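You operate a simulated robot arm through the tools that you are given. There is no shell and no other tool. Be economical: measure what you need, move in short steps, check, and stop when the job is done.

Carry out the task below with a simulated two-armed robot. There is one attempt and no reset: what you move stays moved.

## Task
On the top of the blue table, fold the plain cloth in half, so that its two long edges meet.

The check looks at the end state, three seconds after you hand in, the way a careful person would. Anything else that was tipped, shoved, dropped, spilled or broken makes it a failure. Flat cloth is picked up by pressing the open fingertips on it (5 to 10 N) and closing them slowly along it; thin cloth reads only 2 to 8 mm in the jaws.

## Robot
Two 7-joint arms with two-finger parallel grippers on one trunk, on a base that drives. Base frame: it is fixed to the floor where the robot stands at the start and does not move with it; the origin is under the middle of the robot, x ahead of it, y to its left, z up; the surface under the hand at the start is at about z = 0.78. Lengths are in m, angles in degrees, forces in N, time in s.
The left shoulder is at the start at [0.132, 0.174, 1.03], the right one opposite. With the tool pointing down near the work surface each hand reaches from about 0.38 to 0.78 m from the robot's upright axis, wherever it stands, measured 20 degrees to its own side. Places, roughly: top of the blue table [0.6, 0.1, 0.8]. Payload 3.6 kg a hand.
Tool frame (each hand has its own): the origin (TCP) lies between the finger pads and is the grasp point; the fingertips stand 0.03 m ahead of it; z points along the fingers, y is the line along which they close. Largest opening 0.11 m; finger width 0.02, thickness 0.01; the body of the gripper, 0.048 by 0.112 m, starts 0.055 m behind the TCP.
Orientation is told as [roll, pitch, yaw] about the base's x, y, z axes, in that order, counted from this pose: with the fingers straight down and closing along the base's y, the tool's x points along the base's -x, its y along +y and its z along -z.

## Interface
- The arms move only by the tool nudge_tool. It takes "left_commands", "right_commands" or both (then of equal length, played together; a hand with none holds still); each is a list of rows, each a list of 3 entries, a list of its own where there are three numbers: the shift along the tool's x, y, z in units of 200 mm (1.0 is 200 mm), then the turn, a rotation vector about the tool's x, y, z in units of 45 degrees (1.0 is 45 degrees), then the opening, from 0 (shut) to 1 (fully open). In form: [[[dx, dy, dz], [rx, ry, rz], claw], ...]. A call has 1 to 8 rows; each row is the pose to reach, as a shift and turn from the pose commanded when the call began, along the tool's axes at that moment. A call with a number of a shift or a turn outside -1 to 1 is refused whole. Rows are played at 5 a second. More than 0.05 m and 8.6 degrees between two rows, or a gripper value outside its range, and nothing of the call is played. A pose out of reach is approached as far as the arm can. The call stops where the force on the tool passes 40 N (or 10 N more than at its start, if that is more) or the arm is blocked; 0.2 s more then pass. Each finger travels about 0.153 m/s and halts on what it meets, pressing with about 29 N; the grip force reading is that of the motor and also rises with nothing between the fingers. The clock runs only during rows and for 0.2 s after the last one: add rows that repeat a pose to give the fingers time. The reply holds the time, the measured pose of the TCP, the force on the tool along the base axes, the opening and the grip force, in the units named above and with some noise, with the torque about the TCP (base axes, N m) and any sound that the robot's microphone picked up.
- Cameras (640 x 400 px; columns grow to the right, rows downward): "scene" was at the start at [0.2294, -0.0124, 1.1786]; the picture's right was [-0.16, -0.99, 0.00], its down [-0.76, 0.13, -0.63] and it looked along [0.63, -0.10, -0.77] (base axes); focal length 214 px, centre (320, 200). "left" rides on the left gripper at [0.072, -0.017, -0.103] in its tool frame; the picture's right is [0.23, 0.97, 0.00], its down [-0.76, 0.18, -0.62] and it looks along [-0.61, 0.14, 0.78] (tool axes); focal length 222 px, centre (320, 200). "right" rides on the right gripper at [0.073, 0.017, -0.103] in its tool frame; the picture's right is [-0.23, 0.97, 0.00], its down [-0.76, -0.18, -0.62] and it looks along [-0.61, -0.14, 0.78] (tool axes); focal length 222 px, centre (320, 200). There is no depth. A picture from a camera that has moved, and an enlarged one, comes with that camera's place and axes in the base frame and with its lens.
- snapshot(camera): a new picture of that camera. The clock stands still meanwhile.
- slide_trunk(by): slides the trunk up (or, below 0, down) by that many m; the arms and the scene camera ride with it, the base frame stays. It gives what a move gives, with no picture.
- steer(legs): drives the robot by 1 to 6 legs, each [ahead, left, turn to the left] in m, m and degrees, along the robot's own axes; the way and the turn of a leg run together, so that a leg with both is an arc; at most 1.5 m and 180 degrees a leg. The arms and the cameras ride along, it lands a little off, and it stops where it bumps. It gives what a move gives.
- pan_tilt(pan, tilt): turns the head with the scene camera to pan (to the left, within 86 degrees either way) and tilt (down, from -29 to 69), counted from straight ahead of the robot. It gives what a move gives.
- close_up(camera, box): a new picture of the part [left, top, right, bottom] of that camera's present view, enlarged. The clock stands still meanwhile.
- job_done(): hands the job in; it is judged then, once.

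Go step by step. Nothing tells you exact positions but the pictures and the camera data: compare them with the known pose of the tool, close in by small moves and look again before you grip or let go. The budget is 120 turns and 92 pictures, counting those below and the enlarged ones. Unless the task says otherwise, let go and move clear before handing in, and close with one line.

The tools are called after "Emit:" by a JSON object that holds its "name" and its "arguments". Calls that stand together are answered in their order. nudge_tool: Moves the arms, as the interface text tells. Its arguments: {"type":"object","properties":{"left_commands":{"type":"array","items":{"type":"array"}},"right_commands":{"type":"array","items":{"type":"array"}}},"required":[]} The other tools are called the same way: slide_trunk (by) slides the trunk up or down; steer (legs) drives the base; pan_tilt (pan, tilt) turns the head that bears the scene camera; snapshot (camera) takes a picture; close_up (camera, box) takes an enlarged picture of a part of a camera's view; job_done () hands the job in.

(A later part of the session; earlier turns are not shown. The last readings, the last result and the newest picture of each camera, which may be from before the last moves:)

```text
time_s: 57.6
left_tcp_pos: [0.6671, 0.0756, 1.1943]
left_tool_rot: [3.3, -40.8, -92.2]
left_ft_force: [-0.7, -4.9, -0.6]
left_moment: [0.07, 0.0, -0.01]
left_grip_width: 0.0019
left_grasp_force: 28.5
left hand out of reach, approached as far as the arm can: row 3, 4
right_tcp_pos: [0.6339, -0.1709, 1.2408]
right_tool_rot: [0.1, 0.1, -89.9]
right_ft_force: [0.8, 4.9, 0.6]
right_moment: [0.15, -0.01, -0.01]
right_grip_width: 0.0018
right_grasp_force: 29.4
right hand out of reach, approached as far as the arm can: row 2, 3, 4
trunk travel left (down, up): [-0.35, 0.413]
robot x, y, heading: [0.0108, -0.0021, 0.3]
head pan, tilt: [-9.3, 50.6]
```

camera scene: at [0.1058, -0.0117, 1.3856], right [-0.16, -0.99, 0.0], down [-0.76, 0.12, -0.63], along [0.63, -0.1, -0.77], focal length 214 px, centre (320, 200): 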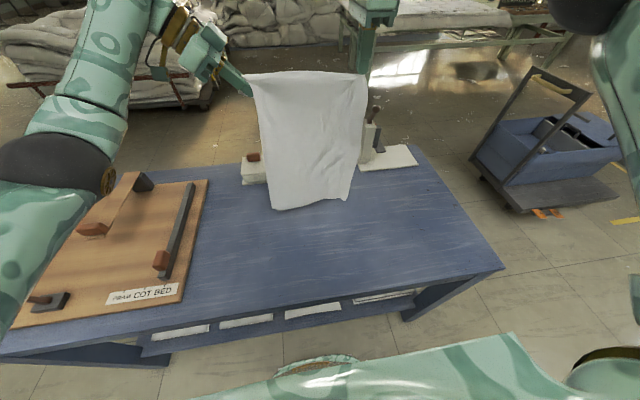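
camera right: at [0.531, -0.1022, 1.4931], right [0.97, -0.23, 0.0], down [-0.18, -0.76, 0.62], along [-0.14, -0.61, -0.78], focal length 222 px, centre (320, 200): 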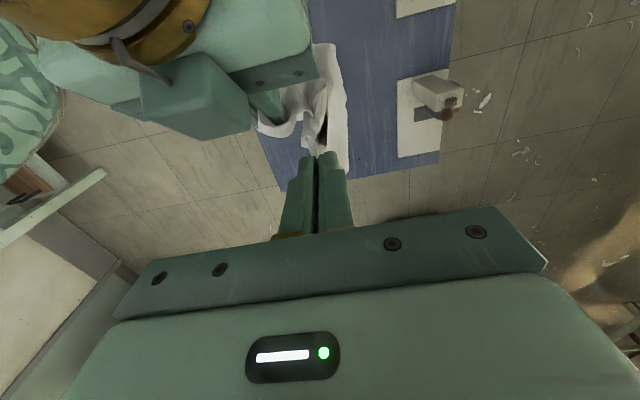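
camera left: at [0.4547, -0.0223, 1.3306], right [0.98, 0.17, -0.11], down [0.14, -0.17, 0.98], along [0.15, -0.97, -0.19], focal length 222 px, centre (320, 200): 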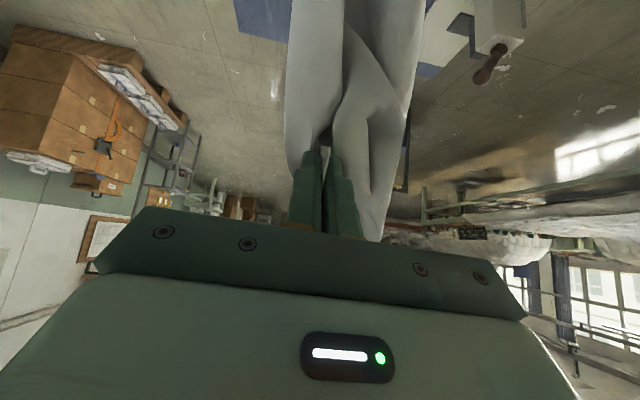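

Tilting the right hand forward will give it the extra reach and also suit the laying direction. I tilt 30° while extending and lowering slightly.

Emit:
{"name": "nudge_tool", "arguments": {"left_commands": [[[-0.01, 0.01, 0.02], [0, 0, 0], 0], [[-0.01, 0.02, 0.02], [0, 0, 0], 0], [[-0.01, 0.03, 0.02], [0, 0, 0], 0], [[-0.01, 0.04, 0.02], [0, 0, 0], 0], [[-0.01, 0.05, 0.02], [0, 0, 0], 0]], "right_commands": [[[0, 0.02, 0.02], [-0.14, 0, 0], 0], [[0, 0.06, 0.04], [-0.28, 0, 0], 0], [[0, 0.1, 0.06], [-0.42, 0, 0], 0], [[0, 0.14, 0.08], [-0.56, 0, 0], 0], [[0, 0.18, 0.1], [-0.67, 0, 0], 0]]}}

Emit:
{"name": "snapshot", "arguments": {"camera": "scene"}}

```text
time_s: 58.8
left_tcp_pos: [0.6672, 0.0714, 1.1936]
left_tool_rot: [3.3, -40.7, -92.1]
left_ft_force: [0.2, -1.7, 0.7]
left_moment: [0.07, -0.02, 0.01]
left_grip_width: 0.002
left_grasp_force: 28.6
left hand out of reach, approached as far as the arm can: row 2, 3, 4, 5
right_tcp_pos: [0.6681, -0.1718, 1.2229]
right_tool_rot: [30.2, 0.0, -89.9]
right_ft_force: [-0.4, 2.5, 0.4]
right_moment: [0.03, 0.03, 0.02]
right_grip_width: 0.0016
right_grasp_force: 29.0
trunk travel left (down, up): [-0.35, 0.413]
robot x, y, heading: [0.0091, 0.0013, 0.0]
head pan, tilt: [-9.3, 50.6]
```

```text
31 pictures are left
camera scene: at [0.1451, -0.0119, 1.3853], right [-0.16, -0.99, 0.0], down [-0.76, 0.12, -0.63], along [0.63, -0.1, -0.77], focal length 214 px, centre (320, 200)
```

scene: 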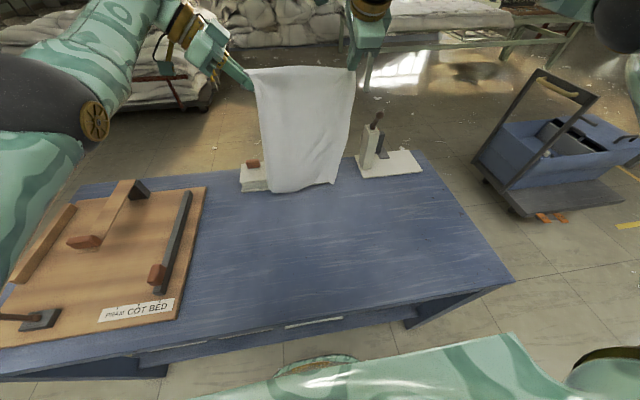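

The bottom edge is just above the table at x≈0.69. Now I lay the sheet down by moving both hands down and toward me together.

Emit:
{"name": "nudge_tool", "arguments": {"left_commands": [[[0.07, -0.04, 0.08], [0, 0, 0], 0], [[0.12, -0.12, 0.14], [0, 0, 0], 0], [[0.18, -0.2, 0.21], [0, 0, 0], 0], [[0.23, -0.28, 0.27], [0, 0, 0], 0], [[0.28, -0.36, 0.33], [0, 0, 0], 0], [[0.33, -0.44, 0.385], [0, 0, 0], 0], [[0.38, -0.525, 0.44], [0, 0, 0], 0]], "right_commands": [[[0, -0.085, 0.08], [0, 0, 0], 0], [[0, -0.19, 0.11], [0, 0, 0], 0], [[0, -0.3, 0.14], [0, 0, 0], 0], [[0, -0.41, 0.17], [0, 0, 0], 0], [[0, -0.52, 0.21], [0, 0, 0], 0], [[0, -0.63, 0.24], [0, 0, 0], 0], [[0, -0.735, 0.27], [0, 0, 0], 0]]}}

Emit:
{"name": "snapshot", "arguments": {"camera": "scene"}}

```text
time_s: 60.4
left_tcp_pos: [0.5677, 0.0738, 1.0741]
left_tool_rot: [3.2, -41.0, -92.2]
left_ft_force: [-0.2, -1.7, -1.0]
left_moment: [0.04, 0.02, 0.03]
left_grip_width: 0.0022
left_grasp_force: 29.4
right_tcp_pos: [0.5672, -0.1693, 1.0995]
right_tool_rot: [30.2, 0.1, -89.9]
right_ft_force: [-0.5, 1.7, -1.4]
right_moment: [0.06, 0.0, 0.02]
right_grip_width: 0.0014
right_grasp_force: 29.0
trunk travel left (down, up): [-0.35, 0.413]
robot x, y, heading: [0.0083, 0.0023, 0.0]
head pan, tilt: [-9.3, 50.6]
```

```text
30 pictures are left
camera scene: at [0.1444, -0.0116, 1.3855], right [-0.16, -0.99, 0.0], down [-0.76, 0.12, -0.63], along [0.63, -0.1, -0.77], focal length 214 px, centre (320, 200)
```

scene: 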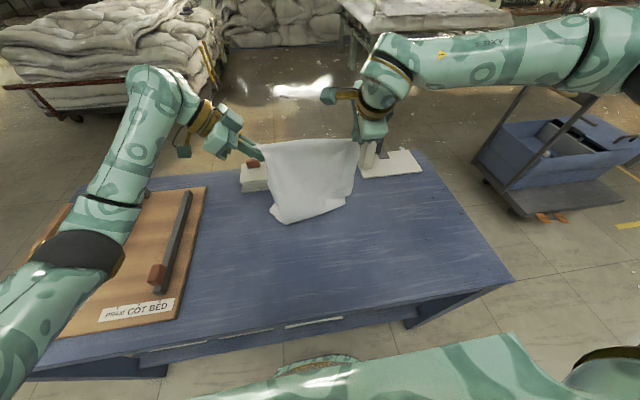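

Emit:
{"name": "snapshot", "arguments": {"camera": "left"}}

Emit:
{"name": "snapshot", "arguments": {"camera": "right"}}

Emit:
{"name": "close_up", "arguments": {"camera": "scene", "box": [230, 120, 390, 240]}}

```text
29 pictures are left
camera left: at [0.5493, 0.1944, 1.103], right [0.98, 0.17, -0.11], down [0.14, -0.17, 0.98], along [0.15, -0.97, -0.19], focal length 222 px, centre (320, 200)
```

left: 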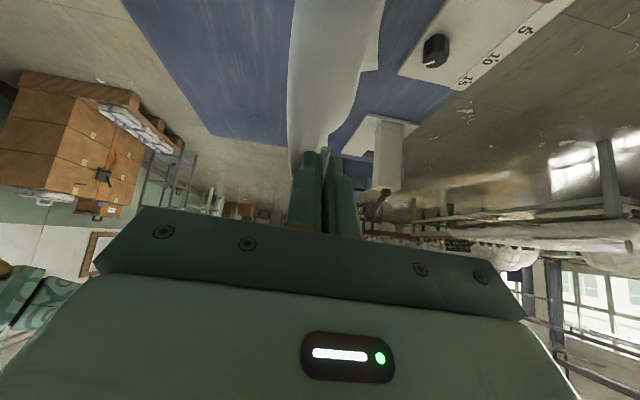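

```text
28 pictures are left
camera right: at [0.5297, -0.0974, 1.1983], right [0.84, -0.23, 0.49], down [-0.47, -0.76, 0.45], along [0.27, -0.61, -0.75], focal length 222 px, centre (320, 200)
```

right: 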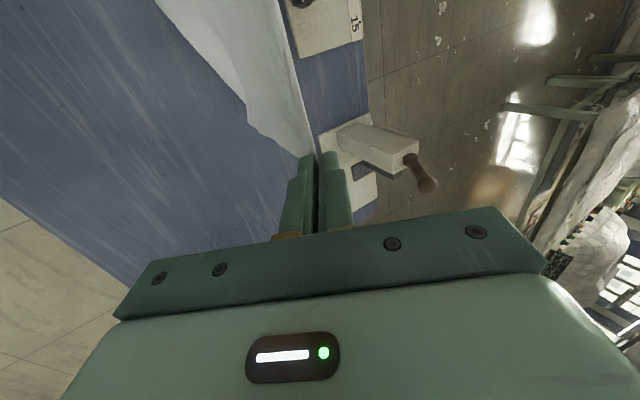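

```text
3.33 times, centred on (310, 180) of scene
camera zoom: at [0.1444, -0.0116, 1.3855], right [-0.16, -0.99, 0.0], down [-0.76, 0.12, -0.63], along [0.63, -0.1, -0.77], focal length 715 px, centre (353, 267)
```

zoom: 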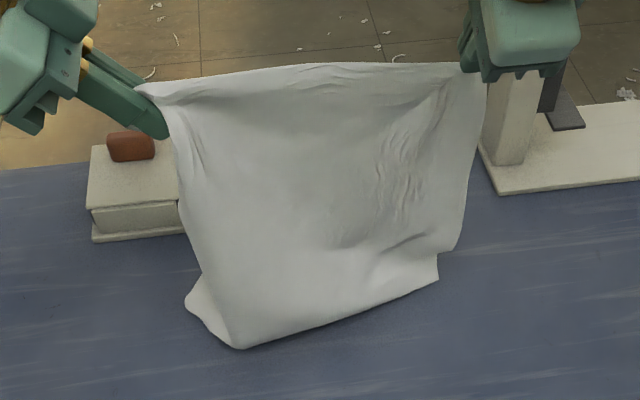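

The tail trails correctly, but laying toward me would overrun the near table edge. Laying away from me suits the reach better. I raise the sheet clear, back up so its bottom is near x≈0.3, and then lay it going forward.

Emit:
{"name": "slide_trunk", "arguments": {"by": 0.14}}

Emit:
{"name": "steer", "arguments": {"legs": [[-0.27, 0, 0]]}}

Emit:
{"name": "snapshot", "arguments": {"camera": "scene"}}

```text
time_s: 62.1
left_tcp_pos: [0.5673, 0.0715, 1.2137]
left_tool_rot: [3.0, -40.9, -92.2]
left_ft_force: [0.0, -1.7, -0.3]
left_moment: [-0.01, 0.01, 0.03]
left_grip_width: 0.0019
left_grasp_force: 28.5
right_tcp_pos: [0.567, -0.1711, 1.2415]
right_tool_rot: [30.2, 0.1, -89.9]
right_ft_force: [0.1, 1.7, 0.2]
right_moment: [0.02, 0.03, 0.02]
right_grip_width: 0.0016
right_grasp_force: 28.8
trunk travel left (down, up): [-0.49, 0.273]
robot x, y, heading: [0.0114, 0.002, 0.1]
head pan, tilt: [-9.3, 50.6]
```

```text
time_s: 64.0
left_tcp_pos: [0.2989, 0.072, 1.2137]
left_tool_rot: [3.2, -40.8, -92.3]
left_ft_force: [-0.9, -1.5, 0.0]
left_moment: [0.04, -0.03, -0.02]
left_grip_width: 0.002
left_grasp_force: 29.3
right_tcp_pos: [0.3015, -0.171, 1.2422]
right_tool_rot: [30.1, 0.0, -89.9]
right_ft_force: [0.0, 2.1, 0.0]
right_moment: [0.03, 0.0, 0.06]
right_grip_width: 0.0015
right_grasp_force: 29.0
trunk travel left (down, up): [-0.49, 0.273]
robot x, y, heading: [-0.2562, -0.002, 0.2]
head pan, tilt: [-9.3, 50.6]
```

```text
26 pictures are left
camera scene: at [-0.1577, -0.0122, 1.5266], right [-0.16, -0.99, 0.0], down [-0.76, 0.12, -0.63], along [0.63, -0.1, -0.77], focal length 214 px, centre (320, 200)
```

scene: 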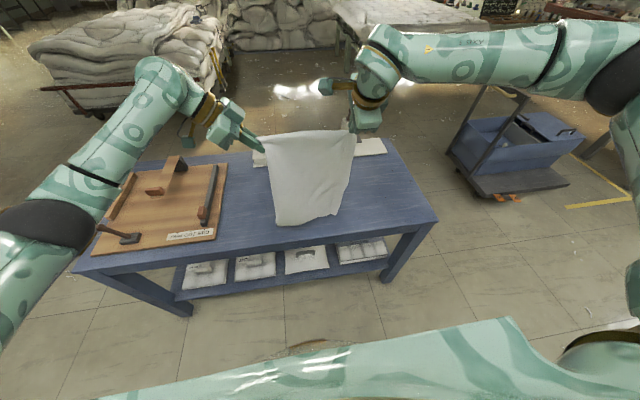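

Emit:
{"name": "slide_trunk", "arguments": {"by": -0.05}}

Emit:
{"name": "steer", "arguments": {"legs": [[0.07, 0, 0]]}}

Emit:
{"name": "slide_trunk", "arguments": {"by": -0.06}}

Emit:
{"name": "steer", "arguments": {"legs": [[0.07, 0, 0]]}}

Emit:
{"name": "snapshot", "arguments": {"camera": "scene"}}

```text
time_s: 64.9
left_tcp_pos: [0.2993, 0.0709, 1.1637]
left_tool_rot: [3.2, -40.9, -92.0]
left_ft_force: [-0.5, -1.3, 0.0]
left_moment: [0.1, 0.0, 0.02]
left_grip_width: 0.002
left_grasp_force: 29.0
right_tcp_pos: [0.3013, -0.1714, 1.1925]
right_tool_rot: [30.1, -0.1, -89.9]
right_ft_force: [-0.1, 2.1, 0.5]
right_moment: [0.02, 0.01, 0.0]
right_grip_width: 0.0019
right_grasp_force: 29.1
trunk travel left (down, up): [-0.44, 0.323]
robot x, y, heading: [-0.2575, 0.0025, 0.2]
head pan, tilt: [-9.3, 50.6]
```

```text
time_s: 65.9
left_tcp_pos: [0.3699, 0.0721, 1.1634]
left_tool_rot: [3.2, -40.9, -92.1]
left_ft_force: [0.1, -1.9, -1.6]
left_moment: [0.04, 0.03, -0.07]
left_grip_width: 0.0021
left_grasp_force: 28.4
right_tcp_pos: [0.371, -0.171, 1.191]
right_tool_rot: [30.0, 0.0, -89.9]
right_ft_force: [0.2, 1.5, -0.6]
right_moment: [0.08, 0.07, 0.04]
right_grip_width: 0.0016
right_grasp_force: 29.0
trunk travel left (down, up): [-0.44, 0.323]
robot x, y, heading: [-0.1848, 0.0022, 0.0]
head pan, tilt: [-9.3, 50.6]
```

```text
time_s: 66.9
left_tcp_pos: [0.3685, 0.0738, 1.1044]
left_tool_rot: [3.2, -40.9, -92.2]
left_ft_force: [0.4, -2.1, -0.6]
left_moment: [0.06, -0.02, 0.0]
left_grip_width: 0.0017
left_grasp_force: 29.6
right_tcp_pos: [0.3704, -0.1694, 1.1311]
right_tool_rot: [30.2, 0.0, -89.8]
right_ft_force: [0.2, 1.0, 0.4]
right_moment: [0.05, 0.05, 0.02]
right_grip_width: 0.0017
right_grasp_force: 29.8
trunk travel left (down, up): [-0.38, 0.383]
robot x, y, heading: [-0.1887, -0.0013, 0.0]
head pan, tilt: [-9.3, 50.6]
```

```text
time_s: 67.9
left_tcp_pos: [0.4407, 0.0725, 1.1024]
left_tool_rot: [3.0, -41.0, -92.1]
left_ft_force: [0.9, -2.5, 0.5]
left_moment: [0.03, 0.02, -0.03]
left_grip_width: 0.0022
left_grasp_force: 28.6
right_tcp_pos: [0.4416, -0.1717, 1.1301]
right_tool_rot: [30.1, -0.1, -89.9]
right_ft_force: [0.2, 1.3, 0.4]
right_moment: [0.05, 0.09, 0.05]
right_grip_width: 0.0014
right_grasp_force: 29.2
trunk travel left (down, up): [-0.38, 0.383]
robot x, y, heading: [-0.1183, 0.0028, 0.1]
head pan, tilt: [-9.3, 50.6]
```

```text
25 pictures are left
camera scene: at [0.0105, -0.0117, 1.4155], right [-0.16, -0.99, 0.0], down [-0.76, 0.12, -0.63], along [0.62, -0.1, -0.77], focal length 214 px, centre (320, 200)
```

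scene: 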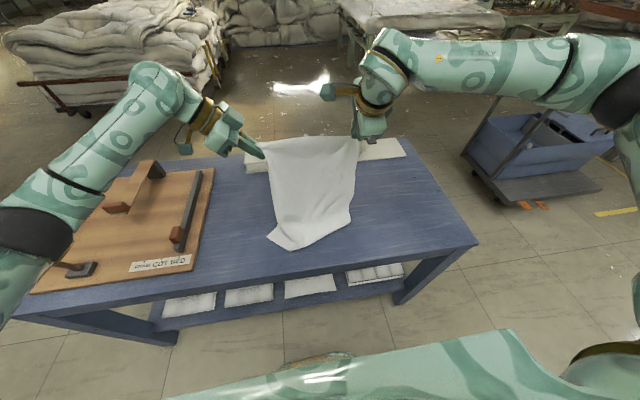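

The bottom is trailing toward me as wanted. I continue lowering and moving ahead in small steps.

Emit:
{"name": "slide_trunk", "arguments": {"by": -0.05}}

Emit:
{"name": "steer", "arguments": {"legs": [[0.07, 0, 0]]}}

Emit:
{"name": "slide_trunk", "arguments": {"by": -0.06}}

Emit:
{"name": "steer", "arguments": {"legs": [[0.05, 0, 0]]}}

Emit:
{"name": "close_up", "arguments": {"camera": "scene", "box": [220, 110, 420, 280]}}

```text
time_s: 68.9
left_tcp_pos: [0.4388, 0.0728, 1.054]
left_tool_rot: [3.2, -40.9, -92.2]
left_ft_force: [-0.6, -1.5, 0.0]
left_moment: [0.02, -0.03, -0.02]
left_grip_width: 0.0021
left_grasp_force: 29.3
right_tcp_pos: [0.4409, -0.1714, 1.0824]
right_tool_rot: [30.3, 0.0, -89.9]
right_ft_force: [-0.1, 1.4, 0.2]
right_moment: [0.05, 0.04, -0.02]
right_grip_width: 0.0018
right_grasp_force: 28.8
trunk travel left (down, up): [-0.33, 0.433]
robot x, y, heading: [-0.1163, 0.0016, 0.1]
head pan, tilt: [-9.3, 50.6]
```

```text
time_s: 69.9
left_tcp_pos: [0.5124, 0.073, 1.0525]
left_tool_rot: [3.0, -40.9, -92.1]
left_ft_force: [0.5, -1.4, -0.3]
left_moment: [0.03, -0.01, -0.03]
left_grip_width: 0.0022
left_grasp_force: 29.0
right_tcp_pos: [0.5142, -0.1702, 1.0813]
right_tool_rot: [30.0, 0.1, -89.9]
right_ft_force: [0.6, 0.7, 0.1]
right_moment: [0.08, 0.03, 0.02]
right_grip_width: 0.0019
right_grasp_force: 29.0
trunk travel left (down, up): [-0.33, 0.433]
robot x, y, heading: [-0.0472, 0.0, -0.2]
head pan, tilt: [-9.3, 50.6]
```

```text
time_s: 70.9
left_tcp_pos: [0.5099, 0.0721, 0.995]
left_tool_rot: [3.3, -40.8, -92.2]
left_ft_force: [-0.3, -1.4, -0.3]
left_moment: [0.02, -0.06, 0.02]
left_grip_width: 0.0021
left_grasp_force: 28.9
right_tcp_pos: [0.5121, -0.1696, 1.0237]
right_tool_rot: [30.3, 0.0, -89.7]
right_ft_force: [-0.2, 1.7, 0.6]
right_moment: [0.04, 0.02, 0.03]
right_grip_width: 0.0017
right_grasp_force: 28.9
trunk travel left (down, up): [-0.27, 0.493]
robot x, y, heading: [-0.0482, -0.0005, 0.0]
head pan, tilt: [-9.3, 50.6]
```

```text
time_s: 71.8
left_tcp_pos: [0.5648, 0.0729, 0.9925]
left_tool_rot: [3.0, -40.9, -92.0]
left_ft_force: [0.9, -1.7, 0.1]
left_moment: [0.01, 0.04, -0.01]
left_grip_width: 0.002
left_grasp_force: 28.9
right_tcp_pos: [0.5644, -0.1704, 1.0207]
right_tool_rot: [29.9, 0.0, -89.9]
right_ft_force: [0.6, 1.7, 0.1]
right_moment: [0.11, 0.07, 0.07]
right_grip_width: 0.0016
right_grasp_force: 28.9
trunk travel left (down, up): [-0.27, 0.493]
robot x, y, heading: [0.0029, 0.0015, 0.3]
head pan, tilt: [-9.3, 50.6]
```

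```text
2.35 times, centred on (320, 195) of scene
camera zoom: at [0.174, -0.0112, 1.3034], right [-0.16, -0.99, 0.0], down [-0.76, 0.12, -0.63], along [0.62, -0.1, -0.77], focal length 505 px, centre (320, 212)
```

zoom: 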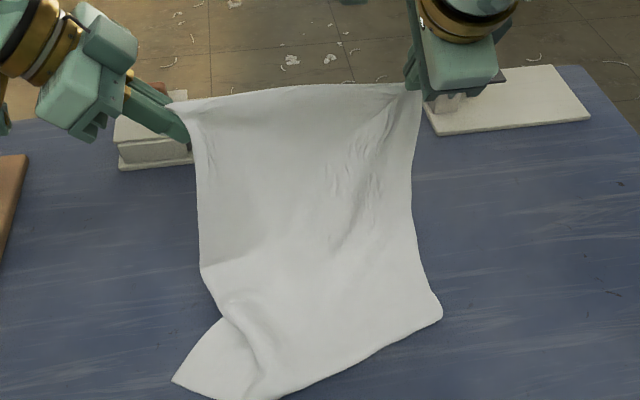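

The sheet is laying down well but slipped forward, so its far end would run into the fixtures. I raise and back up once more and start from the table's front edge, lowering faster than I advance.

Emit:
{"name": "slide_trunk", "arguments": {"by": 0.2}}

Emit:
{"name": "steer", "arguments": {"legs": [[-0.32, 0, 0]]}}

Emit:
{"name": "slide_trunk", "arguments": {"by": -0.04}}

Emit:
{"name": "steer", "arguments": {"legs": [[0.08, 0, 0]]}}

Emit:
{"name": "slide_trunk", "arguments": {"by": -0.1}}

Emit:
{"name": "snapshot", "arguments": {"camera": "scene"}}

```text
time_s: 74.0
left_tcp_pos: [0.5618, 0.0724, 1.1948]
left_tool_rot: [3.1, -41.0, -92.0]
left_ft_force: [0.8, -1.5, -0.2]
left_moment: [0.04, 0.0, -0.01]
left_grip_width: 0.0018
left_grasp_force: 28.8
right_tcp_pos: [0.5616, -0.1701, 1.2217]
right_tool_rot: [30.2, 0.0, -90.0]
right_ft_force: [-1.1, 2.8, 0.0]
right_moment: [0.06, 0.02, 0.03]
right_grip_width: 0.0017
right_grasp_force: 28.9
trunk travel left (down, up): [-0.47, 0.293]
robot x, y, heading: [0.0073, 0.0011, -0.0]
head pan, tilt: [-9.3, 50.6]
```

```text
time_s: 76.1
left_tcp_pos: [0.2368, 0.0721, 1.1935]
left_tool_rot: [3.2, -40.9, -92.1]
left_ft_force: [-1.4, -2.4, -0.9]
left_moment: [0.06, -0.03, -0.05]
left_grip_width: 0.0021
left_grasp_force: 29.1
right_tcp_pos: [0.239, -0.171, 1.222]
right_tool_rot: [30.1, 0.0, -89.8]
right_ft_force: [0.1, 2.0, -0.3]
right_moment: [0.06, 0.04, 0.03]
right_grip_width: 0.0017
right_grasp_force: 29.1
trunk travel left (down, up): [-0.47, 0.293]
robot x, y, heading: [-0.3176, 0.0046, 0.1]
head pan, tilt: [-9.3, 50.6]
```

```text
time_s: 77.0
left_tcp_pos: [0.2377, 0.0729, 1.1543]
left_tool_rot: [3.2, -40.9, -92.2]
left_ft_force: [0.0, -0.9, 0.3]
left_moment: [0.03, 0.0, 0.0]
left_grip_width: 0.002
left_grasp_force: 28.8
right_tcp_pos: [0.2383, -0.1712, 1.1831]
right_tool_rot: [30.2, 0.0, -89.7]
right_ft_force: [0.5, 1.4, 0.7]
right_moment: [0.05, 0.03, 0.02]
right_grip_width: 0.0017
right_grasp_force: 29.7
trunk travel left (down, up): [-0.43, 0.333]
robot x, y, heading: [-0.3162, -0.0031, 0.2]
head pan, tilt: [-9.3, 50.6]
```

```text
time_s: 78.0
left_tcp_pos: [0.3211, 0.0718, 1.1523]
left_tool_rot: [3.1, -40.8, -92.1]
left_ft_force: [1.2, -1.5, -0.4]
left_moment: [0.03, 0.02, -0.03]
left_grip_width: 0.002
left_grasp_force: 28.6
right_tcp_pos: [0.3212, -0.1723, 1.1812]
right_tool_rot: [30.0, 0.1, -89.9]
right_ft_force: [0.4, 1.8, -0.3]
right_moment: [0.03, 0.02, 0.01]
right_grip_width: 0.0018
right_grasp_force: 29.1
trunk travel left (down, up): [-0.43, 0.333]
robot x, y, heading: [-0.2384, -0.0005, 0.3]
head pan, tilt: [-9.3, 50.6]
```

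```text
time_s: 79.3
left_tcp_pos: [0.3177, 0.0729, 1.0548]
left_tool_rot: [3.1, -40.9, -92.2]
left_ft_force: [-0.3, -0.7, 0.2]
left_moment: [0.06, 0.02, 0.02]
left_grip_width: 0.0021
left_grasp_force: 29.0
right_tcp_pos: [0.3188, -0.1709, 1.0822]
right_tool_rot: [30.2, 0.0, -89.8]
right_ft_force: [-0.8, 1.8, 0.4]
right_moment: [0.03, 0.01, -0.03]
right_grip_width: 0.0019
right_grasp_force: 29.0
trunk travel left (down, up): [-0.33, 0.433]
robot x, y, heading: [-0.2368, 0.0012, -0.0]
head pan, tilt: [-9.3, 50.6]
```

```text
23 pictures are left
camera scene: at [-0.0964, -0.0121, 1.3653], right [-0.16, -0.99, 0.0], down [-0.76, 0.12, -0.63], along [0.63, -0.1, -0.77], focal length 214 px, centre (320, 200)
```

scene: 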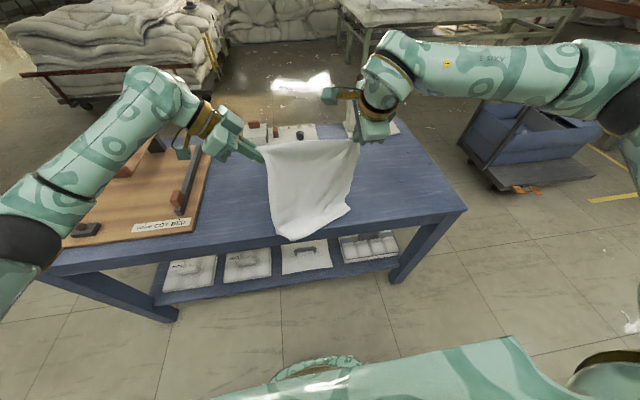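

Emit:
{"name": "steer", "arguments": {"legs": [[0.07, 0, 0]]}}

Emit:
{"name": "slide_trunk", "arguments": {"by": -0.07}}

Emit:
{"name": "steer", "arguments": {"legs": [[0.08, 0, 0]]}}

Emit:
{"name": "close_up", "arguments": {"camera": "scene", "box": [220, 110, 420, 280]}}

```text
time_s: 80.4
left_tcp_pos: [0.3914, 0.072, 1.0526]
left_tool_rot: [3.1, -41.0, -92.1]
left_ft_force: [-0.1, -1.9, -0.7]
left_moment: [0.01, 0.07, 0.0]
left_grip_width: 0.0022
left_grasp_force: 29.0
right_tcp_pos: [0.3923, -0.1714, 1.0797]
right_tool_rot: [30.0, 0.0, -90.0]
right_ft_force: [0.8, 1.5, -1.4]
right_moment: [0.06, 0.03, 0.03]
right_grip_width: 0.002
right_grasp_force: 29.1
trunk travel left (down, up): [-0.33, 0.433]
robot x, y, heading: [-0.1666, 0.0007, -0.0]
head pan, tilt: [-9.3, 50.6]
```

```text
time_s: 81.4
left_tcp_pos: [0.3883, 0.0724, 0.9853]
left_tool_rot: [3.3, -40.8, -92.2]
left_ft_force: [0.6, -1.5, 0.1]
left_moment: [0.08, -0.01, 0.04]
left_grip_width: 0.0019
left_grasp_force: 28.5
right_tcp_pos: [0.3889, -0.1709, 1.0137]
right_tool_rot: [30.1, 0.1, -90.0]
right_ft_force: [0.5, 1.8, 0.4]
right_moment: [0.02, 0.03, 0.05]
right_grip_width: 0.0016
right_grasp_force: 29.0
trunk travel left (down, up): [-0.26, 0.503]
robot x, y, heading: [-0.1648, 0.0026, -0.0]
head pan, tilt: [-9.3, 50.6]
```

```text
time_s: 82.5
left_tcp_pos: [0.4706, 0.0727, 0.9824]
left_tool_rot: [3.0, -41.0, -92.1]
left_ft_force: [1.2, -1.1, 0.8]
left_moment: [0.01, 0.04, 0.0]
left_grip_width: 0.002
left_grasp_force: 28.9
right_tcp_pos: [0.4723, -0.1701, 1.0106]
right_tool_rot: [30.0, 0.0, -89.9]
right_ft_force: [0.7, 0.7, 0.1]
right_moment: [0.01, 0.06, 0.04]
right_grip_width: 0.0015
right_grasp_force: 28.9
trunk travel left (down, up): [-0.26, 0.503]
robot x, y, heading: [-0.0873, -0.003, -0.2]
head pan, tilt: [-9.3, 50.6]
```

```text
2.35 times, centred on (320, 195) of scene
camera zoom: at [0.0862, -0.0118, 1.2932], right [-0.16, -0.99, 0.0], down [-0.76, 0.12, -0.63], along [0.62, -0.1, -0.77], focal length 505 px, centre (320, 212)
```

zoom: 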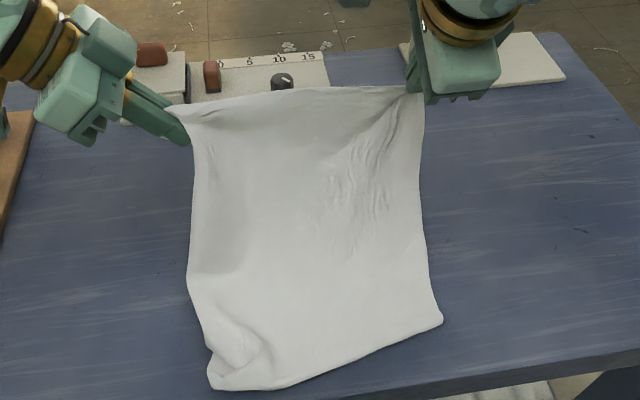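

The near end lies at x≈0.29–0.33 and the sheet is straight. I continue laying it forward and down with the arms.

Emit:
{"name": "nudge_tool", "arguments": {"left_commands": [[[0.09, 0.095, 0.1], [0, 0, 0], 0], [[0.18, 0.19, 0.21], [0, 0, 0], 0], [[0.27, 0.285, 0.31], [0, 0, 0], 0]], "right_commands": [[[0, 0.01, 0.18], [0, 0, 0], 0], [[0, 0.015, 0.35], [0, 0, 0], 0], [[0, 0.01, 0.54], [0, 0, 0], 0]]}}

Emit:
{"name": "steer", "arguments": {"legs": [[0.08, 0, 0]]}}

Emit:
{"name": "close_up", "arguments": {"camera": "scene", "box": [200, 110, 440, 300]}}

```text
time_s: 83.3
left_tcp_pos: [0.5309, 0.0714, 0.9031]
left_tool_rot: [3.1, -40.9, -92.2]
left_ft_force: [-0.4, -2.6, 0.5]
left_moment: [0.03, -0.03, -0.03]
left_grip_width: 0.002
left_grasp_force: 29.2
right_tcp_pos: [0.5279, -0.1714, 0.9177]
right_tool_rot: [30.1, 0.0, -89.8]
right_ft_force: [1.0, 1.8, 0.7]
right_moment: [0.04, 0.06, 0.04]
right_grip_width: 0.002
right_grasp_force: 28.8
trunk travel left (down, up): [-0.26, 0.503]
robot x, y, heading: [-0.0872, 0.0006, -0.1]
head pan, tilt: [-9.3, 50.6]
```

```text
time_s: 84.4
left_tcp_pos: [0.6122, 0.0733, 0.9038]
left_tool_rot: [3.0, -40.9, -92.0]
left_ft_force: [0.2, -2.9, -0.9]
left_moment: [0.01, -0.03, 0.0]
left_grip_width: 0.0019
left_grasp_force: 29.3
right_tcp_pos: [0.6078, -0.1706, 0.9178]
right_tool_rot: [29.9, 0.0, -89.9]
right_ft_force: [0.6, 2.8, 0.1]
right_moment: [0.07, 0.06, 0.04]
right_grip_width: 0.0018
right_grasp_force: 29.1
trunk travel left (down, up): [-0.26, 0.503]
robot x, y, heading: [-0.0033, 0.0016, 0.3]
head pan, tilt: [-9.3, 50.6]
```

```text
2.11 times, centred on (320, 205) of scene
camera zoom: at [0.1667, -0.0115, 1.2933], right [-0.16, -0.99, 0.0], down [-0.76, 0.12, -0.63], along [0.62, -0.1, -0.77], focal length 452 px, centre (320, 190)
```

zoom: 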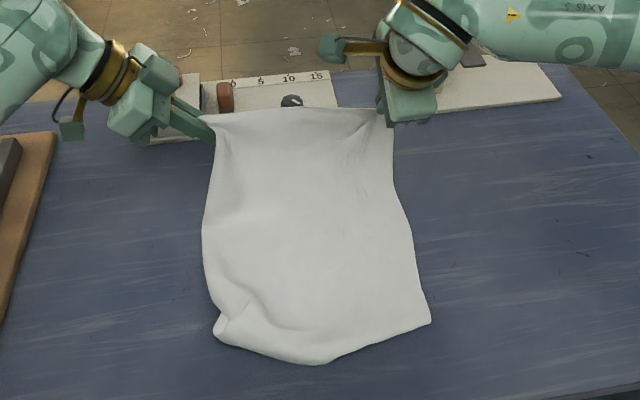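

The sheet is nearly down. I lower both corners to the table, keeping the left hand clear of the fixture block.

Emit:
{"name": "nudge_tool", "arguments": {"left_commands": [[[0.07, 0.04, 0.08], [0, 0, 0], 0], [[0.15, 0.08, 0.17], [0, 0, 0], 0], [[0.22, 0.12, 0.25], [0, 0, 0], 0], [[0.285, 0.17, 0.325], [0, 0, 0], 0], [[0.285, 0.17, 0.325], [0, 0, 0], 0]], "right_commands": [[[0, 0, 0.14], [0, 0, 0], 0], [[0, 0, 0.28], [0, 0, 0], 0], [[0, 0, 0.42], [0, 0, 0], 0], [[0, 0, 0.545], [0, 0, 0], 0], [[0, 0, 0.545], [0, 0, 0], 0]]}}

Emit:
{"name": "snapshot", "arguments": {"camera": "scene"}}

```text
time_s: 85.6
left_tcp_pos: [0.6462, 0.0742, 0.8216]
left_tool_rot: [3.2, -40.9, -92.1]
left_ft_force: [0.8, -3.6, -0.5]
left_moment: [0.05, 0.0, 0.01]
left_grip_width: 0.0019
left_grasp_force: 28.6
right_tcp_pos: [0.6623, -0.1683, 0.8252]
right_tool_rot: [30.2, 0.0, -89.8]
right_ft_force: [0.1, 2.9, 0.4]
right_moment: [0.12, 0.05, 0.06]
right_grip_width: 0.0019
right_grasp_force: 29.0
trunk travel left (down, up): [-0.26, 0.503]
robot x, y, heading: [-0.0047, -0.0003, 0.2]
head pan, tilt: [-9.3, 50.6]
```

```text
20 pictures are left
camera scene: at [0.1648, -0.0114, 1.2936], right [-0.16, -0.99, 0.0], down [-0.76, 0.12, -0.63], along [0.63, -0.1, -0.77], focal length 214 px, centre (320, 200)
```

scene: 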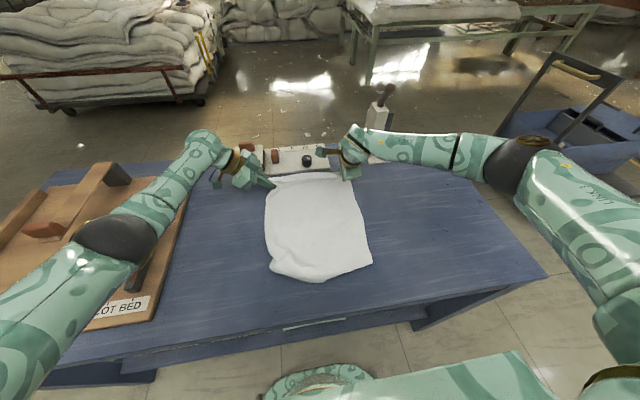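

Emit:
{"name": "close_up", "arguments": {"camera": "scene", "box": [240, 160, 390, 290]}}

```text
3.08 times, centred on (315, 225) of scene
camera zoom: at [0.1648, -0.0114, 1.2936], right [-0.16, -0.99, 0.0], down [-0.76, 0.12, -0.63], along [0.63, -0.1, -0.77], focal length 660 px, centre (335, 123)
```

zoom: 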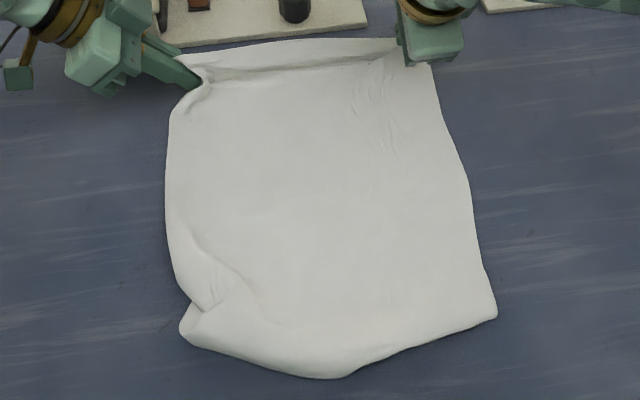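

About 8 cm of the near end has tucked under. I will redo the laying with the lower end hanging over the table's front edge first, so dragging forward pulls it out straight. I lift and back off.

Emit:
{"name": "slide_trunk", "arguments": {"by": 0.25}}

Emit:
{"name": "steer", "arguments": {"legs": [[-0.44, 0, 0]]}}

Emit:
{"name": "snapshot", "arguments": {"camera": "scene"}}

```text
time_s: 88.1
left_tcp_pos: [0.6395, 0.073, 1.1458]
left_tool_rot: [12.7, -40.1, -98.2]
left_ft_force: [1.8, -10.9, -5.2]
left_moment: [0.12, 0.02, 0.02]
left_grip_width: 0.0019
left_grasp_force: 29.4
right_tcp_pos: [0.6612, -0.1706, 1.0752]
right_tool_rot: [30.1, -0.1, -89.8]
right_ft_force: [-1.4, 12.1, 5.6]
right_moment: [0.4, 0.03, 0.14]
right_grip_width: 0.0017
right_grasp_force: 28.9
trunk travel left (down, up): [-0.51, 0.253]
robot x, y, heading: [-0.0035, 0.0005, 0.1]
head pan, tilt: [-9.3, 50.6]
```

```text
time_s: 90.8
left_tcp_pos: [0.1951, 0.0715, 1.1472]
left_tool_rot: [12.7, -40.1, -98.7]
left_ft_force: [0.7, -12.7, -5.5]
left_moment: [0.1, -0.02, -0.02]
left_grip_width: 0.0018
left_grasp_force: 29.3
right_tcp_pos: [0.2183, -0.1739, 1.0737]
right_tool_rot: [30.1, 0.0, -90.2]
right_ft_force: [-1.6, 11.1, 5.3]
right_moment: [0.4, -0.01, 0.12]
right_grip_width: 0.0019
right_grasp_force: 28.8
trunk travel left (down, up): [-0.51, 0.253]
robot x, y, heading: [-0.4492, 0.0007, -0.3]
head pan, tilt: [-9.3, 50.6]
```

```text
18 pictures are left
camera scene: at [-0.353, -0.012, 1.5467], right [-0.16, -0.99, 0.0], down [-0.76, 0.13, -0.63], along [0.63, -0.1, -0.77], focal length 214 px, centre (320, 200)
```

scene: 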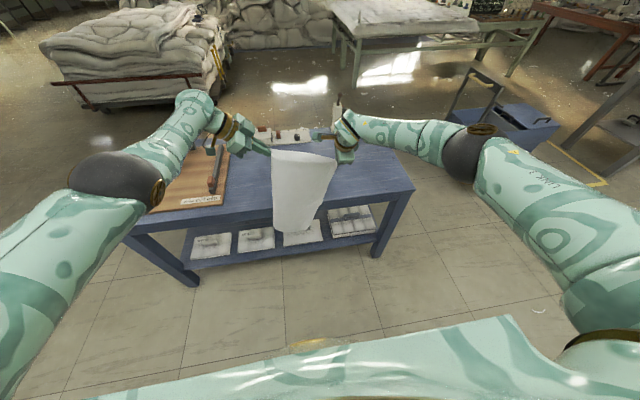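

The left hand drifted about 7 cm high during the lift. I bring it down level to relax the tension before draping.

Emit:
{"name": "nudge_tool", "arguments": {"left_commands": [[[0.06, 0.03, 0.1], [0, 0, 0], 0], [[0.12, 0.06, 0.2], [0, 0, 0], 0], [[0.19, 0.09, 0.32], [0, 0, 0], 0], [[0.19, 0.09, 0.32], [0, 0, 0], 0]]}}

```text
time_s: 91.8
left_tcp_pos: [0.1819, 0.0667, 1.0946]
left_tool_rot: [12.5, -40.1, -98.7]
left_ft_force: [0.0, 0.0, -0.1]
left_moment: [0.02, -0.01, 0.0]
left_grip_width: 0.0017
left_grasp_force: 29.0
left hand out of reach, approached as far as the arm can: row 1, 2, 3, 4
right_tcp_pos: [0.2187, -0.1741, 1.0748]
right_tool_rot: [30.1, 0.0, -90.2]
right_ft_force: [0.4, -0.2, 0.4]
right_moment: [0.03, 0.05, 0.01]
right_grip_width: 0.002
right_grasp_force: 29.2
trunk travel left (down, up): [-0.51, 0.253]
robot x, y, heading: [-0.448, 0.0042, -0.2]
head pan, tilt: [-9.3, 50.6]
```

Level enough and relaxed. Now I drape and drag forward over the table's front edge while lowering.

Emit:
{"name": "steer", "arguments": {"legs": [[0.14, 0, 0]]}}

Emit:
{"name": "slide_trunk", "arguments": {"by": -0.1}}

Emit:
{"name": "steer", "arguments": {"legs": [[0.08, 0, 0]]}}

Emit:
{"name": "slide_trunk", "arguments": {"by": -0.08}}

Emit:
{"name": "snapshot", "arguments": {"camera": "scene"}}

```text
time_s: 93.2
left_tcp_pos: [0.3239, 0.0679, 1.0946]
left_tool_rot: [12.5, -40.1, -98.5]
left_ft_force: [-0.4, 0.3, -0.8]
left_moment: [-0.02, 0.05, -0.02]
left_grip_width: 0.0018
left_grasp_force: 28.9
right_tcp_pos: [0.3597, -0.1725, 1.0749]
right_tool_rot: [30.1, 0.0, -90.0]
right_ft_force: [0.4, -0.2, 0.3]
right_moment: [0.03, 0.06, 0.03]
right_grip_width: 0.0017
right_grasp_force: 28.6
trunk travel left (down, up): [-0.51, 0.253]
robot x, y, heading: [-0.3098, 0.002, -0.2]
head pan, tilt: [-9.3, 50.6]
```

```text
time_s: 94.5
left_tcp_pos: [0.3235, 0.0678, 0.9945]
left_tool_rot: [12.7, -40.1, -98.6]
left_ft_force: [-0.3, -0.3, 0.2]
left_moment: [0.01, 0.0, 0.03]
left_grip_width: 0.0019
left_grasp_force: 29.2
right_tcp_pos: [0.358, -0.1715, 0.9744]
right_tool_rot: [30.2, 0.0, -90.1]
right_ft_force: [-0.1, 0.3, 0.6]
right_moment: [0.0, 0.05, 0.02]
right_grip_width: 0.0018
right_grasp_force: 28.9
trunk travel left (down, up): [-0.41, 0.353]
robot x, y, heading: [-0.3086, -0.0002, -0.2]
head pan, tilt: [-9.3, 50.6]
```

```text
time_s: 95.5
left_tcp_pos: [0.4036, 0.068, 0.9923]
left_tool_rot: [12.5, -40.2, -98.3]
left_ft_force: [0.5, 0.2, -0.1]
left_moment: [0.01, 0.01, -0.01]
left_grip_width: 0.002
left_grasp_force: 29.7
right_tcp_pos: [0.4389, -0.1717, 0.9727]
right_tool_rot: [30.1, 0.0, -89.9]
right_ft_force: [-0.1, -0.2, -0.1]
right_moment: [0.03, 0.04, -0.02]
right_grip_width: 0.0017
right_grasp_force: 28.9
trunk travel left (down, up): [-0.41, 0.353]
robot x, y, heading: [-0.2266, 0.0022, -0.0]
head pan, tilt: [-9.3, 50.6]
```

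```text
time_s: 96.7
left_tcp_pos: [0.4013, 0.0686, 0.9145]
left_tool_rot: [12.5, -40.1, -98.4]
left_ft_force: [0.1, -0.4, -0.1]
left_moment: [-0.01, 0.04, 0.01]
left_grip_width: 0.0019
left_grasp_force: 29.0
right_tcp_pos: [0.4376, -0.1712, 0.8957]
right_tool_rot: [30.2, 0.0, -89.9]
right_ft_force: [0.5, -0.2, -0.4]
right_moment: [0.01, -0.02, 0.02]
right_grip_width: 0.0017
right_grasp_force: 29.1
trunk travel left (down, up): [-0.33, 0.433]
robot x, y, heading: [-0.2291, 0.0004, -0.1]
head pan, tilt: [-9.3, 50.6]
```

```text
17 pictures are left
camera scene: at [-0.0884, -0.0119, 1.3653], right [-0.16, -0.99, 0.0], down [-0.76, 0.12, -0.63], along [0.63, -0.1, -0.77], focal length 214 px, centre (320, 200)
```

scene: 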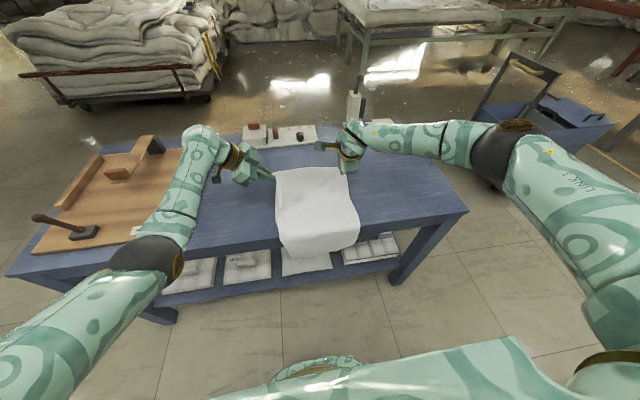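

It is draped straight over the front edge. I keep drawing forward at low height.

Emit:
{"name": "slide_trunk", "arguments": {"by": -0.05}}

Emit:
{"name": "steer", "arguments": {"legs": [[0.17, 0, 0]]}}

Emit:
{"name": "snapshot", "arguments": {"camera": "scene"}}

```text
time_s: 97.6
left_tcp_pos: [0.4029, 0.0681, 0.8646]
left_tool_rot: [12.6, -40.3, -98.5]
left_ft_force: [-0.3, -0.6, 0.1]
left_moment: [0.02, 0.01, 0.01]
left_grip_width: 0.0016
left_grasp_force: 29.0
right_tcp_pos: [0.4383, -0.1713, 0.8462]
right_tool_rot: [30.2, 0.1, -89.9]
right_ft_force: [0.1, 0.9, 0.0]
right_moment: [0.02, 0.01, -0.02]
right_grip_width: 0.0014
right_grasp_force: 29.4
trunk travel left (down, up): [-0.28, 0.483]
robot x, y, heading: [-0.2267, -0.0027, -0.1]
head pan, tilt: [-9.3, 50.6]
```

```text
time_s: 99.1
left_tcp_pos: [0.5733, 0.0697, 0.8628]
left_tool_rot: [12.4, -40.1, -98.3]
left_ft_force: [1.0, 0.2, -0.1]
left_moment: [-0.02, 0.02, -0.02]
left_grip_width: 0.0018
left_grasp_force: 29.5
right_tcp_pos: [0.6098, -0.1698, 0.8436]
right_tool_rot: [30.0, -0.1, -89.8]
right_ft_force: [0.2, -0.1, -0.8]
right_moment: [0.0, 0.03, 0.01]
right_grip_width: 0.0015
right_grasp_force: 29.4
trunk travel left (down, up): [-0.28, 0.483]
robot x, y, heading: [-0.0576, -0.0007, 0.2]
head pan, tilt: [-9.3, 50.6]
```

```text
16 pictures are left
camera scene: at [0.1051, -0.0113, 1.3138], right [-0.16, -0.99, 0.0], down [-0.76, 0.12, -0.63], along [0.63, -0.1, -0.77], focal length 214 px, centre (320, 200)
```

scene: 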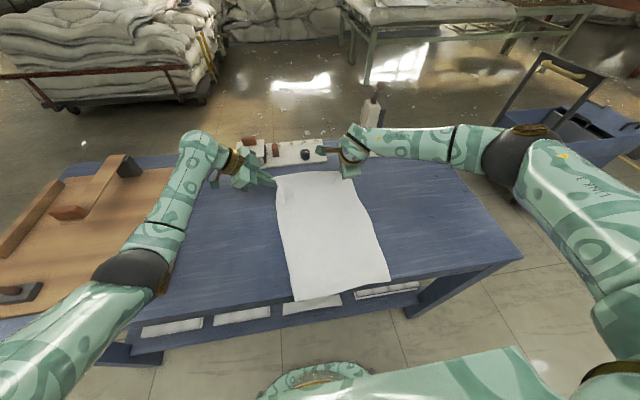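

Emit:
{"name": "steer", "arguments": {"legs": [[0.04, 0, 0]]}}

Emit:
{"name": "close_up", "arguments": {"camera": "scene", "box": [240, 150, 410, 300]}}

```text
time_s: 100.0
left_tcp_pos: [0.6134, 0.0701, 0.8627]
left_tool_rot: [12.4, -40.2, -98.2]
left_ft_force: [-0.3, -0.2, 0.3]
left_moment: [-0.02, 0.01, -0.02]
left_grip_width: 0.0021
left_grasp_force: 29.3
right_tcp_pos: [0.6497, -0.1695, 0.8426]
right_tool_rot: [29.9, 0.0, -89.9]
right_ft_force: [0.3, 0.9, 0.0]
right_moment: [-0.05, 0.02, 0.01]
right_grip_width: 0.0019
right_grasp_force: 28.9
trunk travel left (down, up): [-0.28, 0.483]
robot x, y, heading: [-0.0168, 0.0027, 0.0]
head pan, tilt: [-9.3, 50.6]
```

```text
2.67 times, centred on (325, 225) of scene
camera zoom: at [0.1449, -0.0112, 1.3137], right [-0.16, -0.99, 0.0], down [-0.76, 0.12, -0.63], along [0.62, -0.1, -0.77], focal length 572 px, centre (307, 133)
```

zoom: 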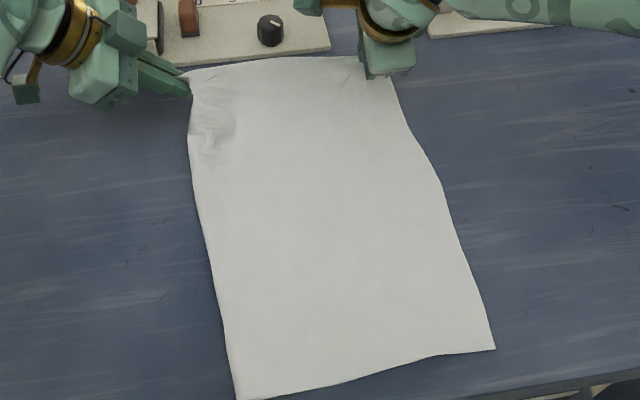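

Emit:
{"name": "close_up", "arguments": {"camera": "scene", "box": [275, 225, 395, 315]}}

```text
4.44 times, centred on (335, 270) of scene
camera zoom: at [0.1449, -0.0112, 1.3137], right [-0.16, -0.99, 0.0], down [-0.76, 0.12, -0.63], along [0.62, -0.1, -0.77], focal length 953 px, centre (253, -111)
```

zoom: 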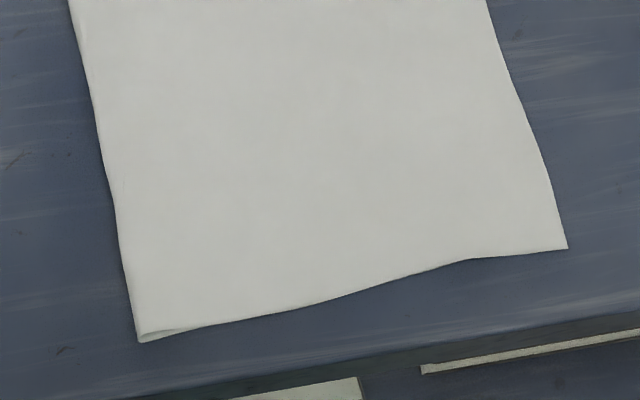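

A wedge on the left side (corner D) is folded under. I lift the sheet to hang free so the wedge drops out, retension the hands level, and look before draping again.

Emit:
{"name": "slide_trunk", "arguments": {"by": 0.24}}

Emit:
{"name": "steer", "arguments": {"legs": [[-0.42, 0, 0]]}}

Emit:
{"name": "nudge_tool", "arguments": {"left_commands": [[[0.04, 0.05, 0.03], [0, 0, 0], 0], [[0.08, 0.1, 0.05], [0, 0, 0], 0], [[0.11, 0.155, 0.075], [0, 0, 0], 0], [[0.11, 0.155, 0.075], [0, 0, 0], 0]]}}

Emit:
{"name": "close_up", "arguments": {"camera": "scene", "box": [230, 130, 370, 260]}}

```text
time_s: 102.5
left_tcp_pos: [0.6119, 0.0704, 1.103]
left_tool_rot: [12.4, -40.0, -98.2]
left_ft_force: [1.0, -0.4, -0.7]
left_moment: [-0.02, 0.04, 0.01]
left_grip_width: 0.0019
left_grasp_force: 28.8
right_tcp_pos: [0.6486, -0.1697, 1.0849]
right_tool_rot: [30.1, 0.0, -89.8]
right_ft_force: [0.4, -0.3, -0.2]
right_moment: [0.01, 0.0, -0.02]
right_grip_width: 0.0017
right_grasp_force: 28.4
trunk travel left (down, up): [-0.52, 0.243]
robot x, y, heading: [-0.0193, -0.0001, 0.1]
head pan, tilt: [-9.3, 50.6]
```

```text
time_s: 105.1
left_tcp_pos: [0.1795, 0.0673, 1.1034]
left_tool_rot: [12.6, -40.1, -98.7]
left_ft_force: [0.3, -0.7, -0.2]
left_moment: [-0.02, 0.01, 0.0]
left_grip_width: 0.0019
left_grasp_force: 28.9
right_tcp_pos: [0.2162, -0.1736, 1.0851]
right_tool_rot: [30.1, 0.1, -90.2]
right_ft_force: [-0.1, 0.0, -0.3]
right_moment: [0.0, 0.02, -0.01]
right_grip_width: 0.0017
right_grasp_force: 28.5
trunk travel left (down, up): [-0.52, 0.243]
robot x, y, heading: [-0.4492, 0.0028, -0.3]
head pan, tilt: [-9.3, 50.6]
```

```text
time_s: 106.1
left_tcp_pos: [0.1801, 0.073, 1.098]
left_tool_rot: [12.6, -40.2, -98.6]
left_ft_force: [0.9, -1.0, -0.4]
left_moment: [0.03, 0.03, 0.01]
left_grip_width: 0.0021
left_grasp_force: 28.4
left hand out of reach, approached as far as the arm can: row 1, 2, 3, 4
right_tcp_pos: [0.2158, -0.1728, 1.0849]
right_tool_rot: [30.0, 0.0, -90.3]
right_ft_force: [-0.9, 2.5, 0.1]
right_moment: [0.08, 0.04, 0.03]
right_grip_width: 0.0018
right_grasp_force: 28.8
trunk travel left (down, up): [-0.52, 0.243]
robot x, y, heading: [-0.4484, -0.0013, -0.3]
head pan, tilt: [-9.3, 50.6]
```

```text
3.08 times, centred on (300, 195) of scene
camera zoom: at [-0.3556, -0.0116, 1.5568], right [-0.17, -0.99, 0.0], down [-0.76, 0.13, -0.63], along [0.63, -0.11, -0.77], focal length 660 px, centre (382, 215)
```

zoom: 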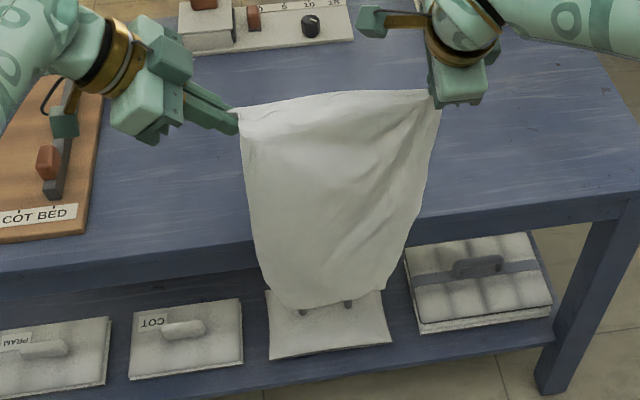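

Emit:
{"name": "steer", "arguments": {"legs": [[-0.1, 0, 0], [0.05, 0, 0], [-0.05, 0, 0]]}}

Emit:
{"name": "close_up", "arguments": {"camera": "scene", "box": [230, 130, 370, 260]}}

```text
time_s: 108.3
left_tcp_pos: [0.0786, 0.0738, 1.0986]
left_tool_rot: [12.6, -40.2, -98.7]
left_ft_force: [0.1, -1.5, -0.2]
left_moment: [-0.03, -0.03, 0.02]
left_grip_width: 0.0018
left_grasp_force: 29.4
right_tcp_pos: [0.1164, -0.1725, 1.0835]
right_tool_rot: [30.2, 0.0, -90.2]
right_ft_force: [0.0, 1.6, 0.0]
right_moment: [0.06, 0.02, 0.02]
right_grip_width: 0.0017
right_grasp_force: 29.3
trunk travel left (down, up): [-0.52, 0.243]
robot x, y, heading: [-0.5507, 0.0032, -0.3]
head pan, tilt: [-9.3, 50.6]
```

```text
3.08 times, centred on (300, 195) of scene
camera zoom: at [-0.4568, -0.0114, 1.5569], right [-0.16, -0.99, 0.0], down [-0.76, 0.13, -0.64], along [0.63, -0.1, -0.77], focal length 660 px, centre (382, 215)
```

zoom: 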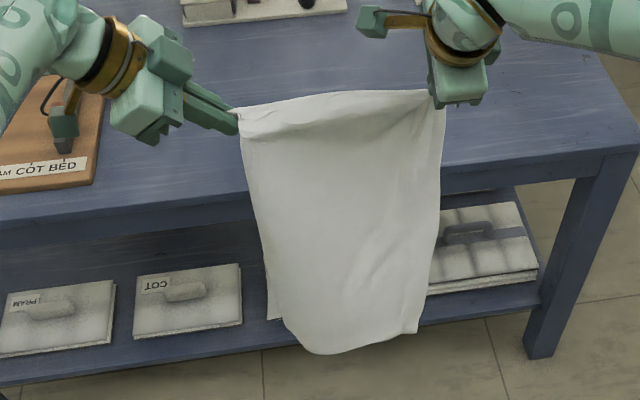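

Clear of the table it is opening up, with only the lower left still curled. I give it a few vertical flicks to shake it out.

Emit:
{"name": "nudge_tool", "arguments": {"left_commands": [[[-0.15, 0.04, -0.175], [0, 0, 0], 0], [[0, 0, 0], [0, 0, 0], 0], [[-0.15, 0.04, -0.175], [0, 0, 0], 0], [[0, 0, 0], [0, 0, 0], 0], [[-0.15, 0.04, -0.175], [0, 0, 0], 0], [[0, 0, 0], [0, 0, 0], 0], [[0, 0, 0], [0, 0, 0], 0], [[0, 0, 0], [0, 0, 0], 0]], "right_commands": [[[0, 0.12, -0.2], [0, 0, 0], 0], [[0, 0, 0], [0, 0, 0], 0], [[0, 0.12, -0.2], [0, 0, 0], 0], [[0, 0, 0], [0, 0, 0], 0], [[0, 0.12, -0.2], [0, 0, 0], 0], [[0, 0, 0], [0, 0, 0], 0], [[0, 0, 0], [0, 0, 0], 0], [[0, 0, 0], [0, 0, 0], 0]]}}

Emit:
{"name": "close_up", "arguments": {"camera": "scene", "box": [230, 130, 370, 260]}}

```text
time_s: 110.1
left_tcp_pos: [0.0805, 0.075, 1.0984]
left_tool_rot: [12.6, -40.2, -98.7]
left_ft_force: [0.0, -2.3, -1.5]
left_moment: [0.03, 0.04, 0.01]
left_grip_width: 0.0019
left_grasp_force: 29.2
left hand out of reach, approached as far as the arm can: row 5
right_tcp_pos: [0.1154, -0.1723, 1.0839]
right_tool_rot: [30.2, 0.1, -90.1]
right_ft_force: [-0.3, 2.1, 0.6]
right_moment: [0.1, 0.02, 0.01]
right_grip_width: 0.0014
right_grasp_force: 28.7
trunk travel left (down, up): [-0.52, 0.243]
robot x, y, heading: [-0.5512, 0.0011, -0.3]
head pan, tilt: [-9.3, 50.6]
```

```text
3.08 times, centred on (300, 195) of scene
camera zoom: at [-0.4557, -0.0111, 1.5569], right [-0.16, -0.99, 0.0], down [-0.76, 0.13, -0.63], along [0.63, -0.1, -0.77], focal length 660 px, centre (382, 215)
```

zoom: 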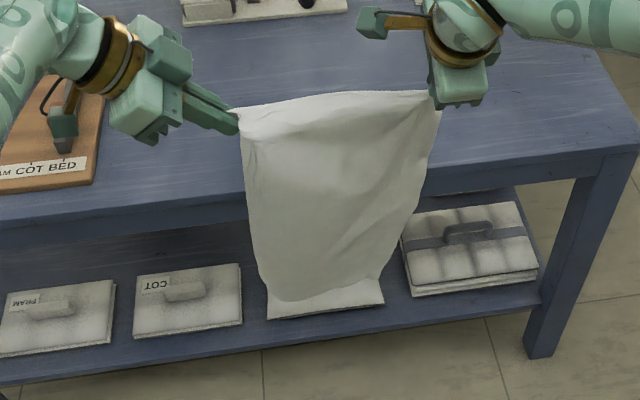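

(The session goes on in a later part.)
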